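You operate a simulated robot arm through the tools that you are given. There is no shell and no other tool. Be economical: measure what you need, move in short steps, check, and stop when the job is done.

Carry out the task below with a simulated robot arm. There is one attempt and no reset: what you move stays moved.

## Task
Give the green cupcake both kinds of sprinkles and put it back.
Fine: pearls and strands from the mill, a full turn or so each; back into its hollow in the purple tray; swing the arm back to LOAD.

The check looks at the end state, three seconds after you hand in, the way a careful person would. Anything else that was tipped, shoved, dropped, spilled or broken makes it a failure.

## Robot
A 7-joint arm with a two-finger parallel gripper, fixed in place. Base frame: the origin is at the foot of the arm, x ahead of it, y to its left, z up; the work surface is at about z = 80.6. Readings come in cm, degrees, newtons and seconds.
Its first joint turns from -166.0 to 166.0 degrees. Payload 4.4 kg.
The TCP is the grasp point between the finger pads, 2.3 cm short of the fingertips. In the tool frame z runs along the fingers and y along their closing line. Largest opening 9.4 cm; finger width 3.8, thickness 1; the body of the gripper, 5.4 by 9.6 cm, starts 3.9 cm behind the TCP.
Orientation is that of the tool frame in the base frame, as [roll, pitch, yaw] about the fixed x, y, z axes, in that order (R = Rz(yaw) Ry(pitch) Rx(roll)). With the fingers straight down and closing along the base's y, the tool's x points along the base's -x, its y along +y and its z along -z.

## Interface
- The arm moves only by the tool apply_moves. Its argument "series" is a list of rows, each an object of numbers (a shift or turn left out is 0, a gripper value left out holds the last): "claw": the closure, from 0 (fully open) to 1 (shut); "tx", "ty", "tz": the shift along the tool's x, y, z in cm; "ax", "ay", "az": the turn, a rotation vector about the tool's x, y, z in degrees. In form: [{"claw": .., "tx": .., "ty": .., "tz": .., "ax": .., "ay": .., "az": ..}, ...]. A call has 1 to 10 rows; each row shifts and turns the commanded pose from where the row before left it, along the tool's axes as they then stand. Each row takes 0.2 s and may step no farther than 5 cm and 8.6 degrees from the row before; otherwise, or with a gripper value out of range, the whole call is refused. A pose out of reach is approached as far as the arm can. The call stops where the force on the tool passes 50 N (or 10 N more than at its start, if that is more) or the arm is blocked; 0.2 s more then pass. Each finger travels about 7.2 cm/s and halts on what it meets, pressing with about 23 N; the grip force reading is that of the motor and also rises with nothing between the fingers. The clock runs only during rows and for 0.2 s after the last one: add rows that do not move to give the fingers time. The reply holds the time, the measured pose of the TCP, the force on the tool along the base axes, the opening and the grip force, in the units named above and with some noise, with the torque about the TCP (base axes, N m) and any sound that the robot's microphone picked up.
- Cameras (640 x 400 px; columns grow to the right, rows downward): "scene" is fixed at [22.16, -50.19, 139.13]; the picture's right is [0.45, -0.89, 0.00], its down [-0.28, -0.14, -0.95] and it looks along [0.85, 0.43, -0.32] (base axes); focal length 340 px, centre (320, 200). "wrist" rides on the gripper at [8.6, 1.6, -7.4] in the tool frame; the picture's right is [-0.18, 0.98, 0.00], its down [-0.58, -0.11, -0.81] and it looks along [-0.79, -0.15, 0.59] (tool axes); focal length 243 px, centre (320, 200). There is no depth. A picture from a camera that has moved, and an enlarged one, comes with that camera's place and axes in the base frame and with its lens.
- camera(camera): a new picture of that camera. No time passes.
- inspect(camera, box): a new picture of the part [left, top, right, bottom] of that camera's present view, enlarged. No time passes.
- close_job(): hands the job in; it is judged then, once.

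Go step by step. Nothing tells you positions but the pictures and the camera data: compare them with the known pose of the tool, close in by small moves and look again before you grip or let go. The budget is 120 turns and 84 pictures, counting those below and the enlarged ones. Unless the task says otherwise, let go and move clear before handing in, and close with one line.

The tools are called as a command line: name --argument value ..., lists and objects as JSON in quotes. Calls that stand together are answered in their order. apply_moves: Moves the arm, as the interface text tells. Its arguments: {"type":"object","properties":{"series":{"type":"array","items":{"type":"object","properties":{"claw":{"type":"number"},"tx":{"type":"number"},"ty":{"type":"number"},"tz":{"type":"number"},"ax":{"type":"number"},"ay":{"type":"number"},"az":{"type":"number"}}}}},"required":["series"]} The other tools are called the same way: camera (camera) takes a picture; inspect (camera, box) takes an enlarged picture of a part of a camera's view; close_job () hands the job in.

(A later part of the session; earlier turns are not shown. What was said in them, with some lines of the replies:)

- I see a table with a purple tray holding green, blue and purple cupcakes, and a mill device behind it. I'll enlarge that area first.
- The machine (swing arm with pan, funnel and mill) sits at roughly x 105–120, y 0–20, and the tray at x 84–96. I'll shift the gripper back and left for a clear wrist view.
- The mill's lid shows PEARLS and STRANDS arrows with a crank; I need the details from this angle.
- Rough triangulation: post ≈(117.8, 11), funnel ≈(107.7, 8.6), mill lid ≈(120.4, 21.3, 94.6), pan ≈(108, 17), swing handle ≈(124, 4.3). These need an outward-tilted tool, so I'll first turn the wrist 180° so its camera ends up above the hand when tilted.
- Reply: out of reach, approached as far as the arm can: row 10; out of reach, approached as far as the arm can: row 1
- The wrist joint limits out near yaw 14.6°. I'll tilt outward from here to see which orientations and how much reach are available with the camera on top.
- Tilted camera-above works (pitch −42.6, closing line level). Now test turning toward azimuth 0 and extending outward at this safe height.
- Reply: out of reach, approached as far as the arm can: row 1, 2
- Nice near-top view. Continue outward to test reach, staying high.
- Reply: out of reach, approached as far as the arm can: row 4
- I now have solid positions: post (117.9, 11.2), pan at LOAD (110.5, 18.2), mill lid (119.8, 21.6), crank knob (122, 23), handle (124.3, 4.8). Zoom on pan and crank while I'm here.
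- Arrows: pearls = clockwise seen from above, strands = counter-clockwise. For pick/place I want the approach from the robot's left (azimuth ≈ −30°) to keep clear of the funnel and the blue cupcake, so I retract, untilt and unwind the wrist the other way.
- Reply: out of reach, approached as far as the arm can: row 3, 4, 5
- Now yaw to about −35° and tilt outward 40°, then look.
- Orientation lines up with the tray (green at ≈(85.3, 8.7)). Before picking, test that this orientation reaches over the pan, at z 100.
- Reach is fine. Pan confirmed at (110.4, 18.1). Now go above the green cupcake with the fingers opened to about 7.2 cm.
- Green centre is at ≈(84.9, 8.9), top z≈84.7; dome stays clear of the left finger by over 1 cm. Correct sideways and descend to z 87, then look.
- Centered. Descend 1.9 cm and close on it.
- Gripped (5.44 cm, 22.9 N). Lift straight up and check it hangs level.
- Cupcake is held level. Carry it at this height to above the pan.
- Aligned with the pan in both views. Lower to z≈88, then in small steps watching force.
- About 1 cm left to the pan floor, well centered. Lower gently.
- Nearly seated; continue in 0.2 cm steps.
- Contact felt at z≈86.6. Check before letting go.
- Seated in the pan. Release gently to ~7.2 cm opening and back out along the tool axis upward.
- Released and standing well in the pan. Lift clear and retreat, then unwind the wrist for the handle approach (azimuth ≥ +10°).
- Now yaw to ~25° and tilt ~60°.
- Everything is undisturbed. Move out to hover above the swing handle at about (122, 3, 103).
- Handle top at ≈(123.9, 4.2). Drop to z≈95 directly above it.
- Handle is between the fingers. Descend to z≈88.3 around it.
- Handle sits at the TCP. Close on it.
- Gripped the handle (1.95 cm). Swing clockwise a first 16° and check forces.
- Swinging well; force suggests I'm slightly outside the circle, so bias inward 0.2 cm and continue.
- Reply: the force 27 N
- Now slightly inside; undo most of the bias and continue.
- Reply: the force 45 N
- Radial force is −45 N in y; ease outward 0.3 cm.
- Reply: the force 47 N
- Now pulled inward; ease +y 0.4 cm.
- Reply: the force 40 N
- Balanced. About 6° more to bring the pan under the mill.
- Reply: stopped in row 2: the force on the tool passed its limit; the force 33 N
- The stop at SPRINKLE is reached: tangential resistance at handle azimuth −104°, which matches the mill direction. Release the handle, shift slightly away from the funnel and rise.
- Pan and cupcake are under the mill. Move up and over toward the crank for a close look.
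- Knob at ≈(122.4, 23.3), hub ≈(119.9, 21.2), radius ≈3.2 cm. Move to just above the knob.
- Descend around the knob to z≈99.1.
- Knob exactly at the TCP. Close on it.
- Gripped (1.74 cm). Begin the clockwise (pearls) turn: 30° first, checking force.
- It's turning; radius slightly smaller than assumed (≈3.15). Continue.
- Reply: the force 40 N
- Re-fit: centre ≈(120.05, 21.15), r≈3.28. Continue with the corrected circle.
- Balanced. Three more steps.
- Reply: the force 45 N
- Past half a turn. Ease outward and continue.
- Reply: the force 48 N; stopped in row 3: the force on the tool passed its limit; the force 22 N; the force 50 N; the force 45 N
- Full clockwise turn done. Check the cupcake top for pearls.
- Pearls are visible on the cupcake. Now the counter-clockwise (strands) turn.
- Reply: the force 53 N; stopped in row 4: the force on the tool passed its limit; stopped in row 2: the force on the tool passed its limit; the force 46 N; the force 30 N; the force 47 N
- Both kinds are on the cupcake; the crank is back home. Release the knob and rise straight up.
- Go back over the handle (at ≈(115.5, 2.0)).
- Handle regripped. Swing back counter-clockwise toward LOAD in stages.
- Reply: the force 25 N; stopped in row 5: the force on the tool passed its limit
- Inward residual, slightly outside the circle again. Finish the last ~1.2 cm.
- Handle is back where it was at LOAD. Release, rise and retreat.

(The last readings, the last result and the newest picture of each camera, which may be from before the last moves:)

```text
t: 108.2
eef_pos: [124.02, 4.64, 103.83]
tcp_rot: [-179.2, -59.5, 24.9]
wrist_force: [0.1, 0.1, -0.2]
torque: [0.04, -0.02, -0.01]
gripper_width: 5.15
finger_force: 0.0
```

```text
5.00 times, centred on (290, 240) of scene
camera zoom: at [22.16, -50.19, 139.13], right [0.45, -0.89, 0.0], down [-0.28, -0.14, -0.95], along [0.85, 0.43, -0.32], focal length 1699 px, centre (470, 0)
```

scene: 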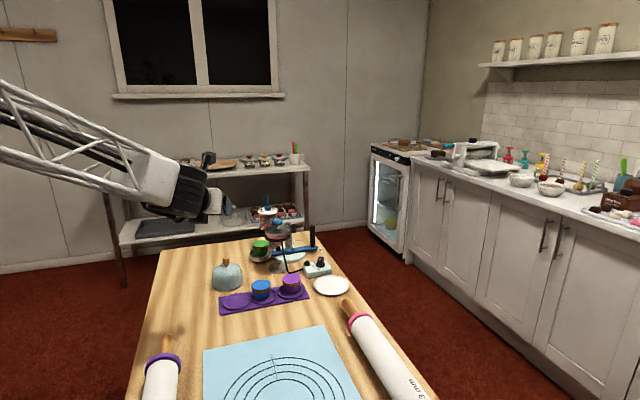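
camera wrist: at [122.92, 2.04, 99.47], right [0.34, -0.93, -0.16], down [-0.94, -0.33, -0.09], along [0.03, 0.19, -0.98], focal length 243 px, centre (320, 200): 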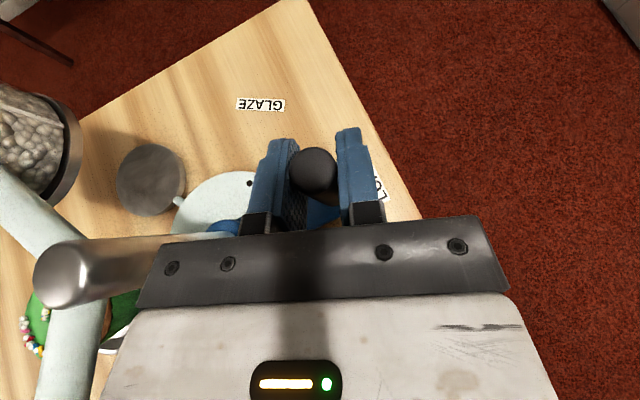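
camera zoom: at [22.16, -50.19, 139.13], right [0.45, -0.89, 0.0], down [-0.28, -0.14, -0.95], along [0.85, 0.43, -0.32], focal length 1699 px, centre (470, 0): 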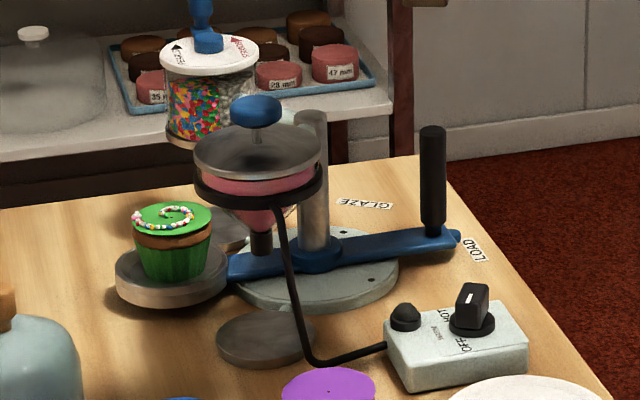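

Cupcake shows a spiral of pearls and strands, nothing spilled, arm at LOAD. Retreat and rewind the wrist for the −35° approach.

apply_moves --series '[{"tx": -1.11, "ty": -2.29, "tz": -3.57}, {"tx": -1.11, "ty": -2.29, "tz": -3.57}, {"tx": -1.11, "ty": -2.29, "tz": -3.57}, {"tx": -1.11, "ty": -2.29, "tz": -3.57}, {"tx": -1.11, "ty": -2.29, "tz": -3.57}, {"tx": -1.11, "ty": -2.29, "tz": -3.57}, {"tx": -1.11, "ty": -2.29, "tz": -3.57}, {"tx": -1.11, "ty": -2.29, "tz": -3.57}, {"tx": -1.11, "ty": -2.29, "tz": -3.57}, {"tx": -1.11, "ty": -2.29, "tz": -3.57}]'

apply_moves --series '[{"ay": -8.5}, {"ay": -8.5}, {"ay": -8.5}, {"ay": -8.5}, {"ay": -8.5}, {"ay": -8.5}, {"ay": -8.5}, {"az": -8.345}, {"az": -8.345}, {"az": -8.345}]'

apply_moves --series '[{"az": -8.345}, {"az": -8.345}, {"az": -8.345}, {"az": -8.345}, {"az": -8.345}, {"az": -8.345}, {"az": -8.345}, {"az": -8.345}, {"az": -8.345}, {"az": -8.345}]'

apply_moves --series '[{"az": -8.345}, {"az": -8.345}, {"az": -8.345}, {"az": -8.345}, {"az": -8.345}, {"az": -8.345}, {"az": -8.345}, {"az": -8.345}, {"az": -8.345}, {"az": -8.345}]'

apply_moves --series '[{"az": -8.345}, {"az": -8.345}, {"az": -8.345}, {"az": -8.345}, {"az": -8.345}, {"az": -8.345}, {"az": -8.345}, {"az": -8.345}, {"az": -8.345}, {"az": -8.345}]'

```text
t: 110.4
eef_pos: [81.45, 9.23, 112.24]
tcp_rot: [-179.3, -59.5, 25.0]
wrist_force: [0.4, -0.4, 0.2]
torque: [0.02, 0.01, -0.01]
gripper_width: 5.17
finger_force: 0.1
```

```text
t: 112.6
eef_pos: [81.4, 9.19, 112.52]
tcp_rot: [-179.7, -0.1, 50.7]
wrist_force: [0.6, -0.3, 0.1]
torque: [0.01, 0.02, -0.01]
gripper_width: 5.16
finger_force: 0.0
```

```text
t: 114.8
eef_pos: [81.34, 9.23, 112.69]
tcp_rot: [179.8, -0.4, 134.1]
wrist_force: [0.4, 0.2, 0.9]
torque: [0.05, 0.03, -0.03]
gripper_width: 5.17
finger_force: 0.1
```

```text
t: 117.0
eef_pos: [81.41, 9.3, 112.57]
tcp_rot: [179.7, 0.0, -142.3]
wrist_force: [0.6, -0.3, 0.2]
torque: [0.01, 0.0, -0.02]
gripper_width: 5.15
finger_force: 0.1
```

```text
t: 119.2
eef_pos: [81.43, 9.34, 112.48]
tcp_rot: [-179.9, 0.4, -58.9]
wrist_force: [0.2, 0.1, -0.5]
torque: [-0.01, -0.01, -0.01]
gripper_width: 5.17
finger_force: 0.0
```

apply_moves --series '[{"az": -7.95}, {"az": -7.95}, {"az": -7.95}, {"ay": 8.03}, {"ay": 8.03}, {"ay": 8.03}, {"ay": 8.03}, {"ay": 8.03, "claw": 0.235}, {}]'

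```text
t: 121.2
eef_pos: [81.21, 9.19, 112.53]
tcp_rot: [-179.7, -39.9, -35.1]
wrist_force: [-0.1, -0.7, 0.1]
torque: [-0.01, 0.02, -0.02]
gripper_width: 7.16
finger_force: 0.1
```

Now over the pan at z≈98.

apply_moves --series '[{"tx": 0.616, "ty": -3.02, "tz": 2.87}, {"tx": 0.616, "ty": -3.02, "tz": 2.87}, {"tx": 0.616, "ty": -3.02, "tz": 2.87}, {"tx": 0.616, "ty": -3.02, "tz": 2.87}, {"tx": 0.616, "ty": -3.02, "tz": 2.87}, {"tx": 0.616, "ty": -3.02, "tz": 2.87}, {"tx": 0.616, "ty": -3.02, "tz": 2.87}, {"tx": 0.616, "ty": -3.02, "tz": 2.87}, {}]'

camera --camera "wrist"

```text
t: 123.2
eef_pos: [110.55, 18.4, 98.41]
tcp_rot: [-179.7, -39.8, -35.2]
wrist_force: [0.2, -0.6, 0.6]
torque: [-0.01, 0.0, 0.03]
gripper_width: 7.19
finger_force: 0.1
```

```text
16 pictures are left
camera wrist: at [111.04, 16.04, 109.37], right [-0.68, -0.72, -0.12], down [-0.73, 0.64, 0.25], along [-0.1, 0.26, -0.96], focal length 243 px, centre (320, 200)
```

wrist: 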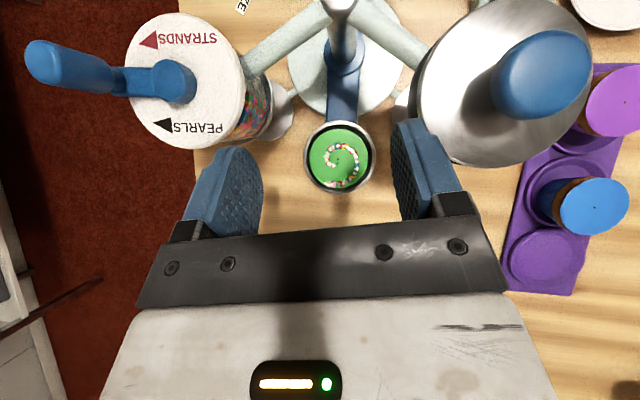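

apply_moves --series '[{"tx": -1.535, "ty": 0.075, "tz": 1.78}, {"tx": -1.535, "ty": 0.075, "tz": 1.78}, {"tx": -1.535, "ty": 0.075, "tz": 1.78}, {"tx": -1.535, "ty": 0.075, "tz": 1.78}, {}]'

inspect --camera "wrist" --box '[190, 80, 470, 260]'

```text
t: 124.4
eef_pos: [110.17, 18.08, 88.83]
tcp_rot: [-179.6, -39.9, -35.4]
wrist_force: [-0.3, 0.0, -0.1]
torque: [0.0, -0.01, 0.01]
gripper_width: 7.22
finger_force: 0.1
```

```text
2.22 times, centred on (330, 170) of wrist
camera zoom: at [110.71, 15.77, 99.94], right [-0.68, -0.72, -0.12], down [-0.73, 0.64, 0.25], along [-0.1, 0.26, -0.96], focal length 539 px, centre (298, 267)
```

zoom: 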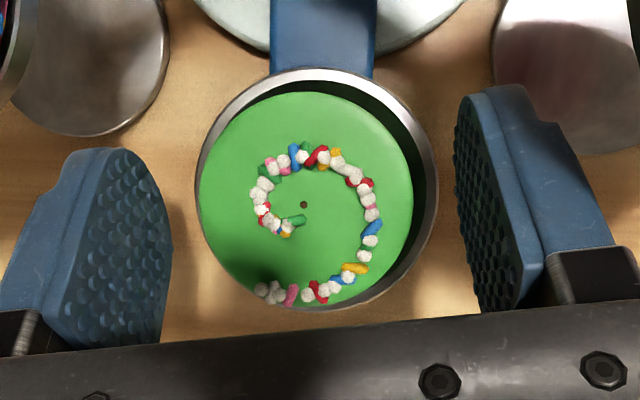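

Spiral of both sprinkles is clear. Lower the last 2.2 cm and grip.

apply_moves --series '[{"tx": -0.735, "ty": -0.08, "tz": 0.82}, {"tx": -0.735, "ty": -0.08, "tz": 0.82}, {}, {"claw": 0.35}, {"claw": 0.42}, {"claw": 0.5}, {}, {}]'

inspect --camera "wrist" --box '[190, 80, 470, 260]'

```text
t: 126.2
eef_pos: [110.2, 18.42, 86.75]
tcp_rot: [-179.7, -40.0, -35.2]
wrist_force: [0.7, -1.0, 1.2]
torque: [-0.03, -0.05, -0.03]
gripper_width: 5.4
finger_force: 22.8
```

```text
2.22 times, centred on (330, 170) of wrist
camera zoom: at [110.77, 16.01, 97.82], right [-0.68, -0.72, -0.12], down [-0.73, 0.64, 0.25], along [-0.1, 0.26, -0.96], focal length 539 px, centre (298, 267)
```

zoom: 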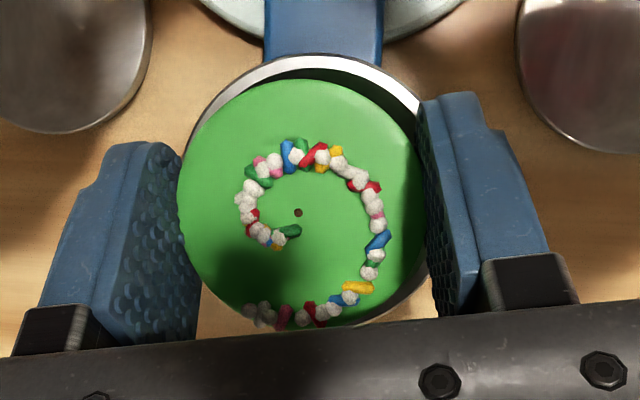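

Gripped as before. Lift and carry back over the tray.

apply_moves --series '[{"tx": 0.64, "tz": -0.77}, {"tx": 1.28, "tz": -1.536}, {"tx": 1.6, "tz": -1.92}, {"tx": 1.6, "tz": -1.92}, {"tx": 1.6, "tz": -1.92}, {"tx": 1.28, "tz": -1.536}, {}]'

apply_moves --series '[{"tx": -0.8, "ty": 1.5, "tz": -0.66}, {"tx": -1.5, "ty": 2.8, "tz": -1.24}, {"tx": -1.5, "ty": 2.8, "tz": -1.24}, {"tx": -1.5, "ty": 2.8, "tz": -1.24}, {"tx": -1.5, "ty": 2.8, "tz": -1.24}, {"tx": -1.5, "ty": 2.8, "tz": -1.24}, {"tx": -1.5, "ty": 2.8, "tz": -1.24}, {"tx": -1.5, "ty": 2.8, "tz": -1.24}, {"tx": -0.64, "ty": 1.24, "tz": -0.55}, {}]'

camera --camera "wrist"

```text
t: 127.8
eef_pos: [110.28, 18.48, 99.17]
tcp_rot: [-179.7, -40.0, -35.2]
wrist_force: [-0.2, 0.1, -2.1]
torque: [-0.01, 0.0, 0.0]
gripper_width: 5.42
finger_force: 22.6
```

```text
t: 130.0
eef_pos: [84.59, 9.19, 98.98]
tcp_rot: [-179.6, -40.0, -35.3]
wrist_force: [0.2, 0.1, -0.7]
torque: [-0.01, -0.01, -0.05]
gripper_width: 5.42
finger_force: 22.8
```

```text
13 pictures are left
camera wrist: at [85.2, 6.75, 110.1], right [-0.68, -0.72, -0.12], down [-0.73, 0.64, 0.25], along [-0.1, 0.26, -0.96], focal length 243 px, centre (320, 200)
```

wrist: 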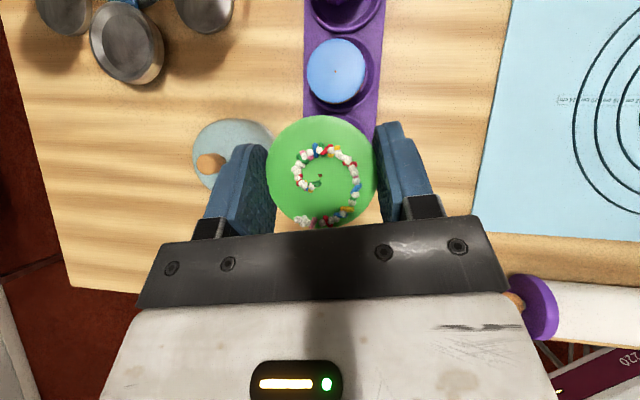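

apply_moves --series '[{"tx": -1.44, "ty": 0.013, "tz": 1.795}, {"tx": -1.44, "ty": 0.013, "tz": 1.795}, {"tx": -1.44, "ty": 0.013, "tz": 1.795}, {"tx": -1.44, "ty": 0.013, "tz": 1.795}, {"tx": -1.44, "ty": 0.013, "tz": 1.795}, {}]'

camera --camera "wrist"

inspect --camera "scene" --box '[190, 230, 310, 330]'

```text
t: 131.4
eef_pos: [84.88, 8.97, 87.68]
tcp_rot: [-179.8, -39.9, -35.3]
wrist_force: [0.3, 0.2, -0.2]
torque: [0.0, 0.0, 0.01]
gripper_width: 5.41
finger_force: 22.7
```

```text
12 pictures are left
camera wrist: at [85.38, 6.64, 98.73], right [-0.68, -0.72, -0.12], down [-0.73, 0.64, 0.25], along [-0.1, 0.26, -0.96], focal length 243 px, centre (320, 200)
```

wrist: 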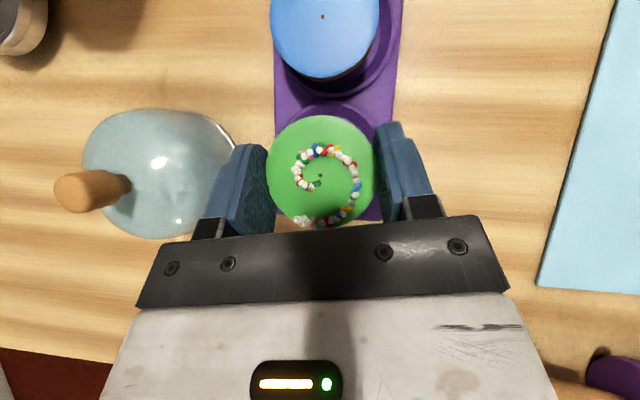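

```text
4.00 times, centred on (250, 280) of scene
camera zoom: at [22.16, -50.19, 139.13], right [0.45, -0.89, 0.0], down [-0.28, -0.14, -0.95], along [0.85, 0.43, -0.32], focal length 1359 px, centre (600, -120)
```

zoom: 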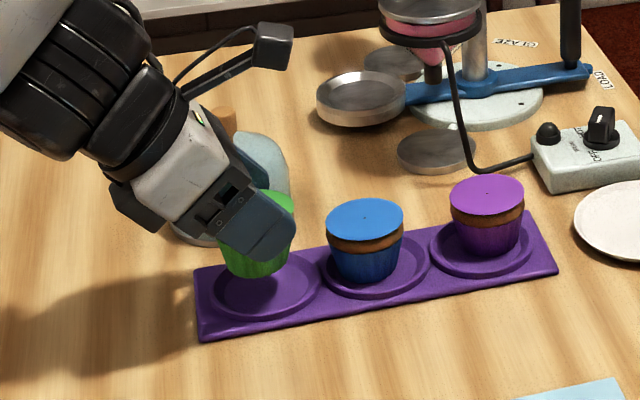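

Aligned over its hollow. Lower to near contact, then small steps.

apply_moves --series '[{"tx": -0.5, "ty": 0.06, "tz": 0.73}, {"tx": -0.57, "tz": 0.69}, {}]'

apply_moves --series '[{"tx": -0.13, "tz": 0.154}, {}]'

apply_moves --series '[{"tx": -0.13, "tz": 0.154}, {}]'

```text
t: 132.2
eef_pos: [84.87, 8.84, 85.76]
tcp_rot: [-179.6, -39.9, -35.1]
wrist_force: [-0.1, 0.0, -0.8]
torque: [0.0, 0.03, -0.01]
gripper_width: 5.42
finger_force: 23.2
```

```text
t: 132.8
eef_pos: [84.95, 8.96, 85.55]
tcp_rot: [-179.8, -39.9, -35.2]
wrist_force: [0.7, 0.2, -0.7]
torque: [-0.03, -0.02, 0.0]
gripper_width: 5.4
finger_force: 23.2
```

```text
t: 133.4
eef_pos: [84.69, 8.89, 85.35]
tcp_rot: [-179.7, -39.9, -35.2]
wrist_force: [0.1, 0.0, -0.8]
torque: [-0.01, -0.01, 0.01]
gripper_width: 5.42
finger_force: 22.9
```

apply_moves --series '[{"tx": -0.1, "tz": 0.115}, {}]'

inspect --camera "scene" --box '[200, 260, 280, 320]'

```text
t: 134.0
eef_pos: [84.83, 8.87, 85.33]
tcp_rot: [-179.7, -39.9, -35.1]
wrist_force: [-0.4, -0.1, -0.4]
torque: [0.01, -0.02, 0.0]
gripper_width: 5.41
finger_force: 22.9
```

```text
6.67 times, centred on (240, 290) of scene
camera zoom: at [22.16, -50.19, 139.13], right [0.45, -0.89, 0.0], down [-0.28, -0.14, -0.95], along [0.85, 0.43, -0.32], focal length 2265 px, centre (853, -400)
```

zoom: 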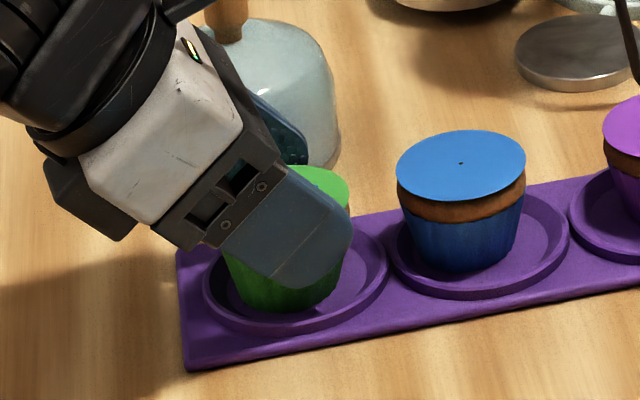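

apply_moves --series '[{"tx": -0.1, "tz": 0.115}, {}]'

apply_moves --series '[{"tx": -0.08, "tz": 0.095}, {}]'

```text
t: 134.6
eef_pos: [84.83, 8.98, 85.19]
tcp_rot: [-179.6, -40.1, -35.3]
wrist_force: [-8.2, 1.6, 19.3]
torque: [0.01, 0.29, -0.03]
gripper_width: 5.43
finger_force: 23.6
```

```text
t: 135.2
eef_pos: [84.93, 8.88, 85.11]
tcp_rot: [-179.5, -40.1, -35.4]
wrist_force: [-0.8, -4.5, 27.3]
torque: [-0.22, -0.11, -0.06]
gripper_width: 5.42
finger_force: 23.7
```

Seated (vertical contact force at z≈85.2). Ease the pressure slightly, open and inspect.

apply_moves --series '[{"tx": 0.06, "tz": -0.075}, {"claw": 0.4}, {"claw": 0.36}, {"claw": 0.3}, {"claw": 0.235}, {}]'

camera --camera "wrist"

```text
t: 136.6
eef_pos: [84.8, 8.95, 85.07]
tcp_rot: [-179.7, -39.9, -35.2]
wrist_force: [-0.4, -0.1, 0.2]
torque: [-0.05, -0.01, 0.0]
gripper_width: 7.16
finger_force: 0.2
```

```text
9 pictures are left
camera wrist: at [85.38, 6.51, 96.1], right [-0.68, -0.72, -0.12], down [-0.73, 0.64, 0.25], along [-0.1, 0.26, -0.96], focal length 243 px, centre (320, 200)
```

wrist: 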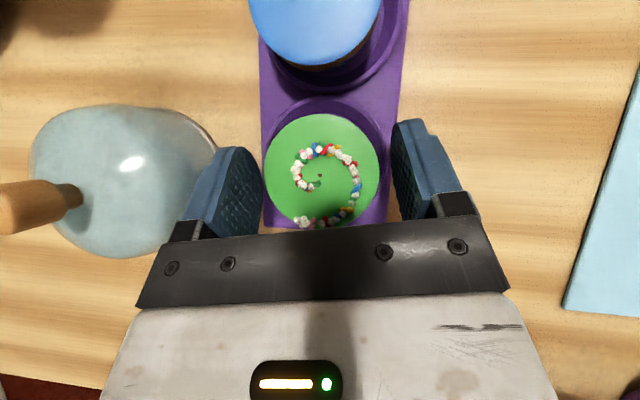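

Released and upright. Rise straight up and back off, then a final look.

apply_moves --series '[{"tx": 0.64, "tz": -0.77}, {"tx": 1.28, "tz": -1.536}, {"tx": 1.92, "tz": -2.3}, {"tx": 1.92, "tz": -2.3}, {"tx": 1.92, "tz": -2.3}, {"tx": 1.92, "tz": -2.3}, {"tx": 1.92, "tz": -2.3}, {"tx": -1.5, "tz": -3}, {"tx": -1.5, "tz": -3}, {}]'

inspect --camera "scene" --box '[200, 195, 350, 320]'

inspect --camera "scene" --box '[210, 265, 310, 325]'

```text
t: 138.8
eef_pos: [79.6, 12.3, 105.55]
tcp_rot: [-179.7, -39.9, -35.2]
wrist_force: [-0.9, 0.3, -1.1]
torque: [0.02, 0.01, 0.0]
gripper_width: 7.17
finger_force: 0.1
```

```text
3.20 times, centred on (275, 258) of scene
camera zoom: at [22.16, -50.19, 139.13], right [0.45, -0.89, 0.0], down [-0.28, -0.14, -0.95], along [0.85, 0.43, -0.32], focal length 1087 px, centre (464, 16)
```

zoom: 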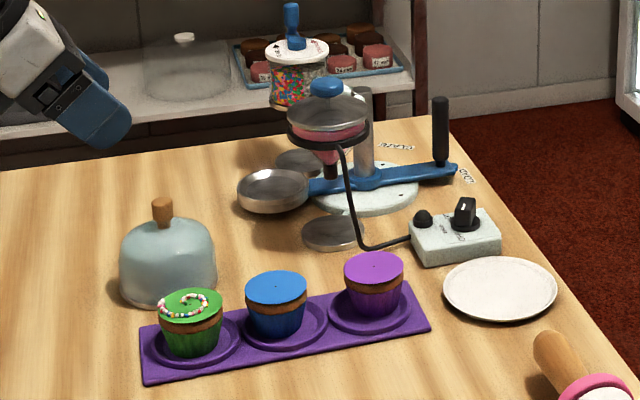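

```text
6.40 times, centred on (260, 295) of scene
camera zoom: at [22.16, -50.19, 139.13], right [0.45, -0.89, 0.0], down [-0.28, -0.14, -0.95], along [0.85, 0.43, -0.32], focal length 2174 px, centre (704, -408)
```

zoom: 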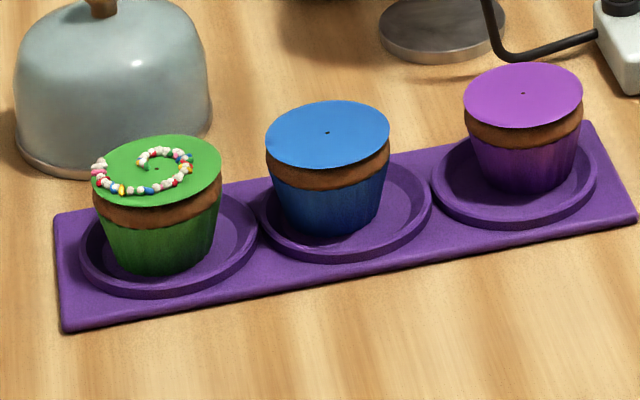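

The green cupcake is upright in its hollow with both kinds of sprinkles. The swing arm is back at LOAD, nothing else is out of place, and the gripper is clear, so I'm handing in.

close_job

```text
The job is handed in.
```

I gave the green cupcake one full turn each of pearls and strands, put it back in its hollow in the purple tray, and swung the arm back to LOAD; I saw nothing spilled or moved.
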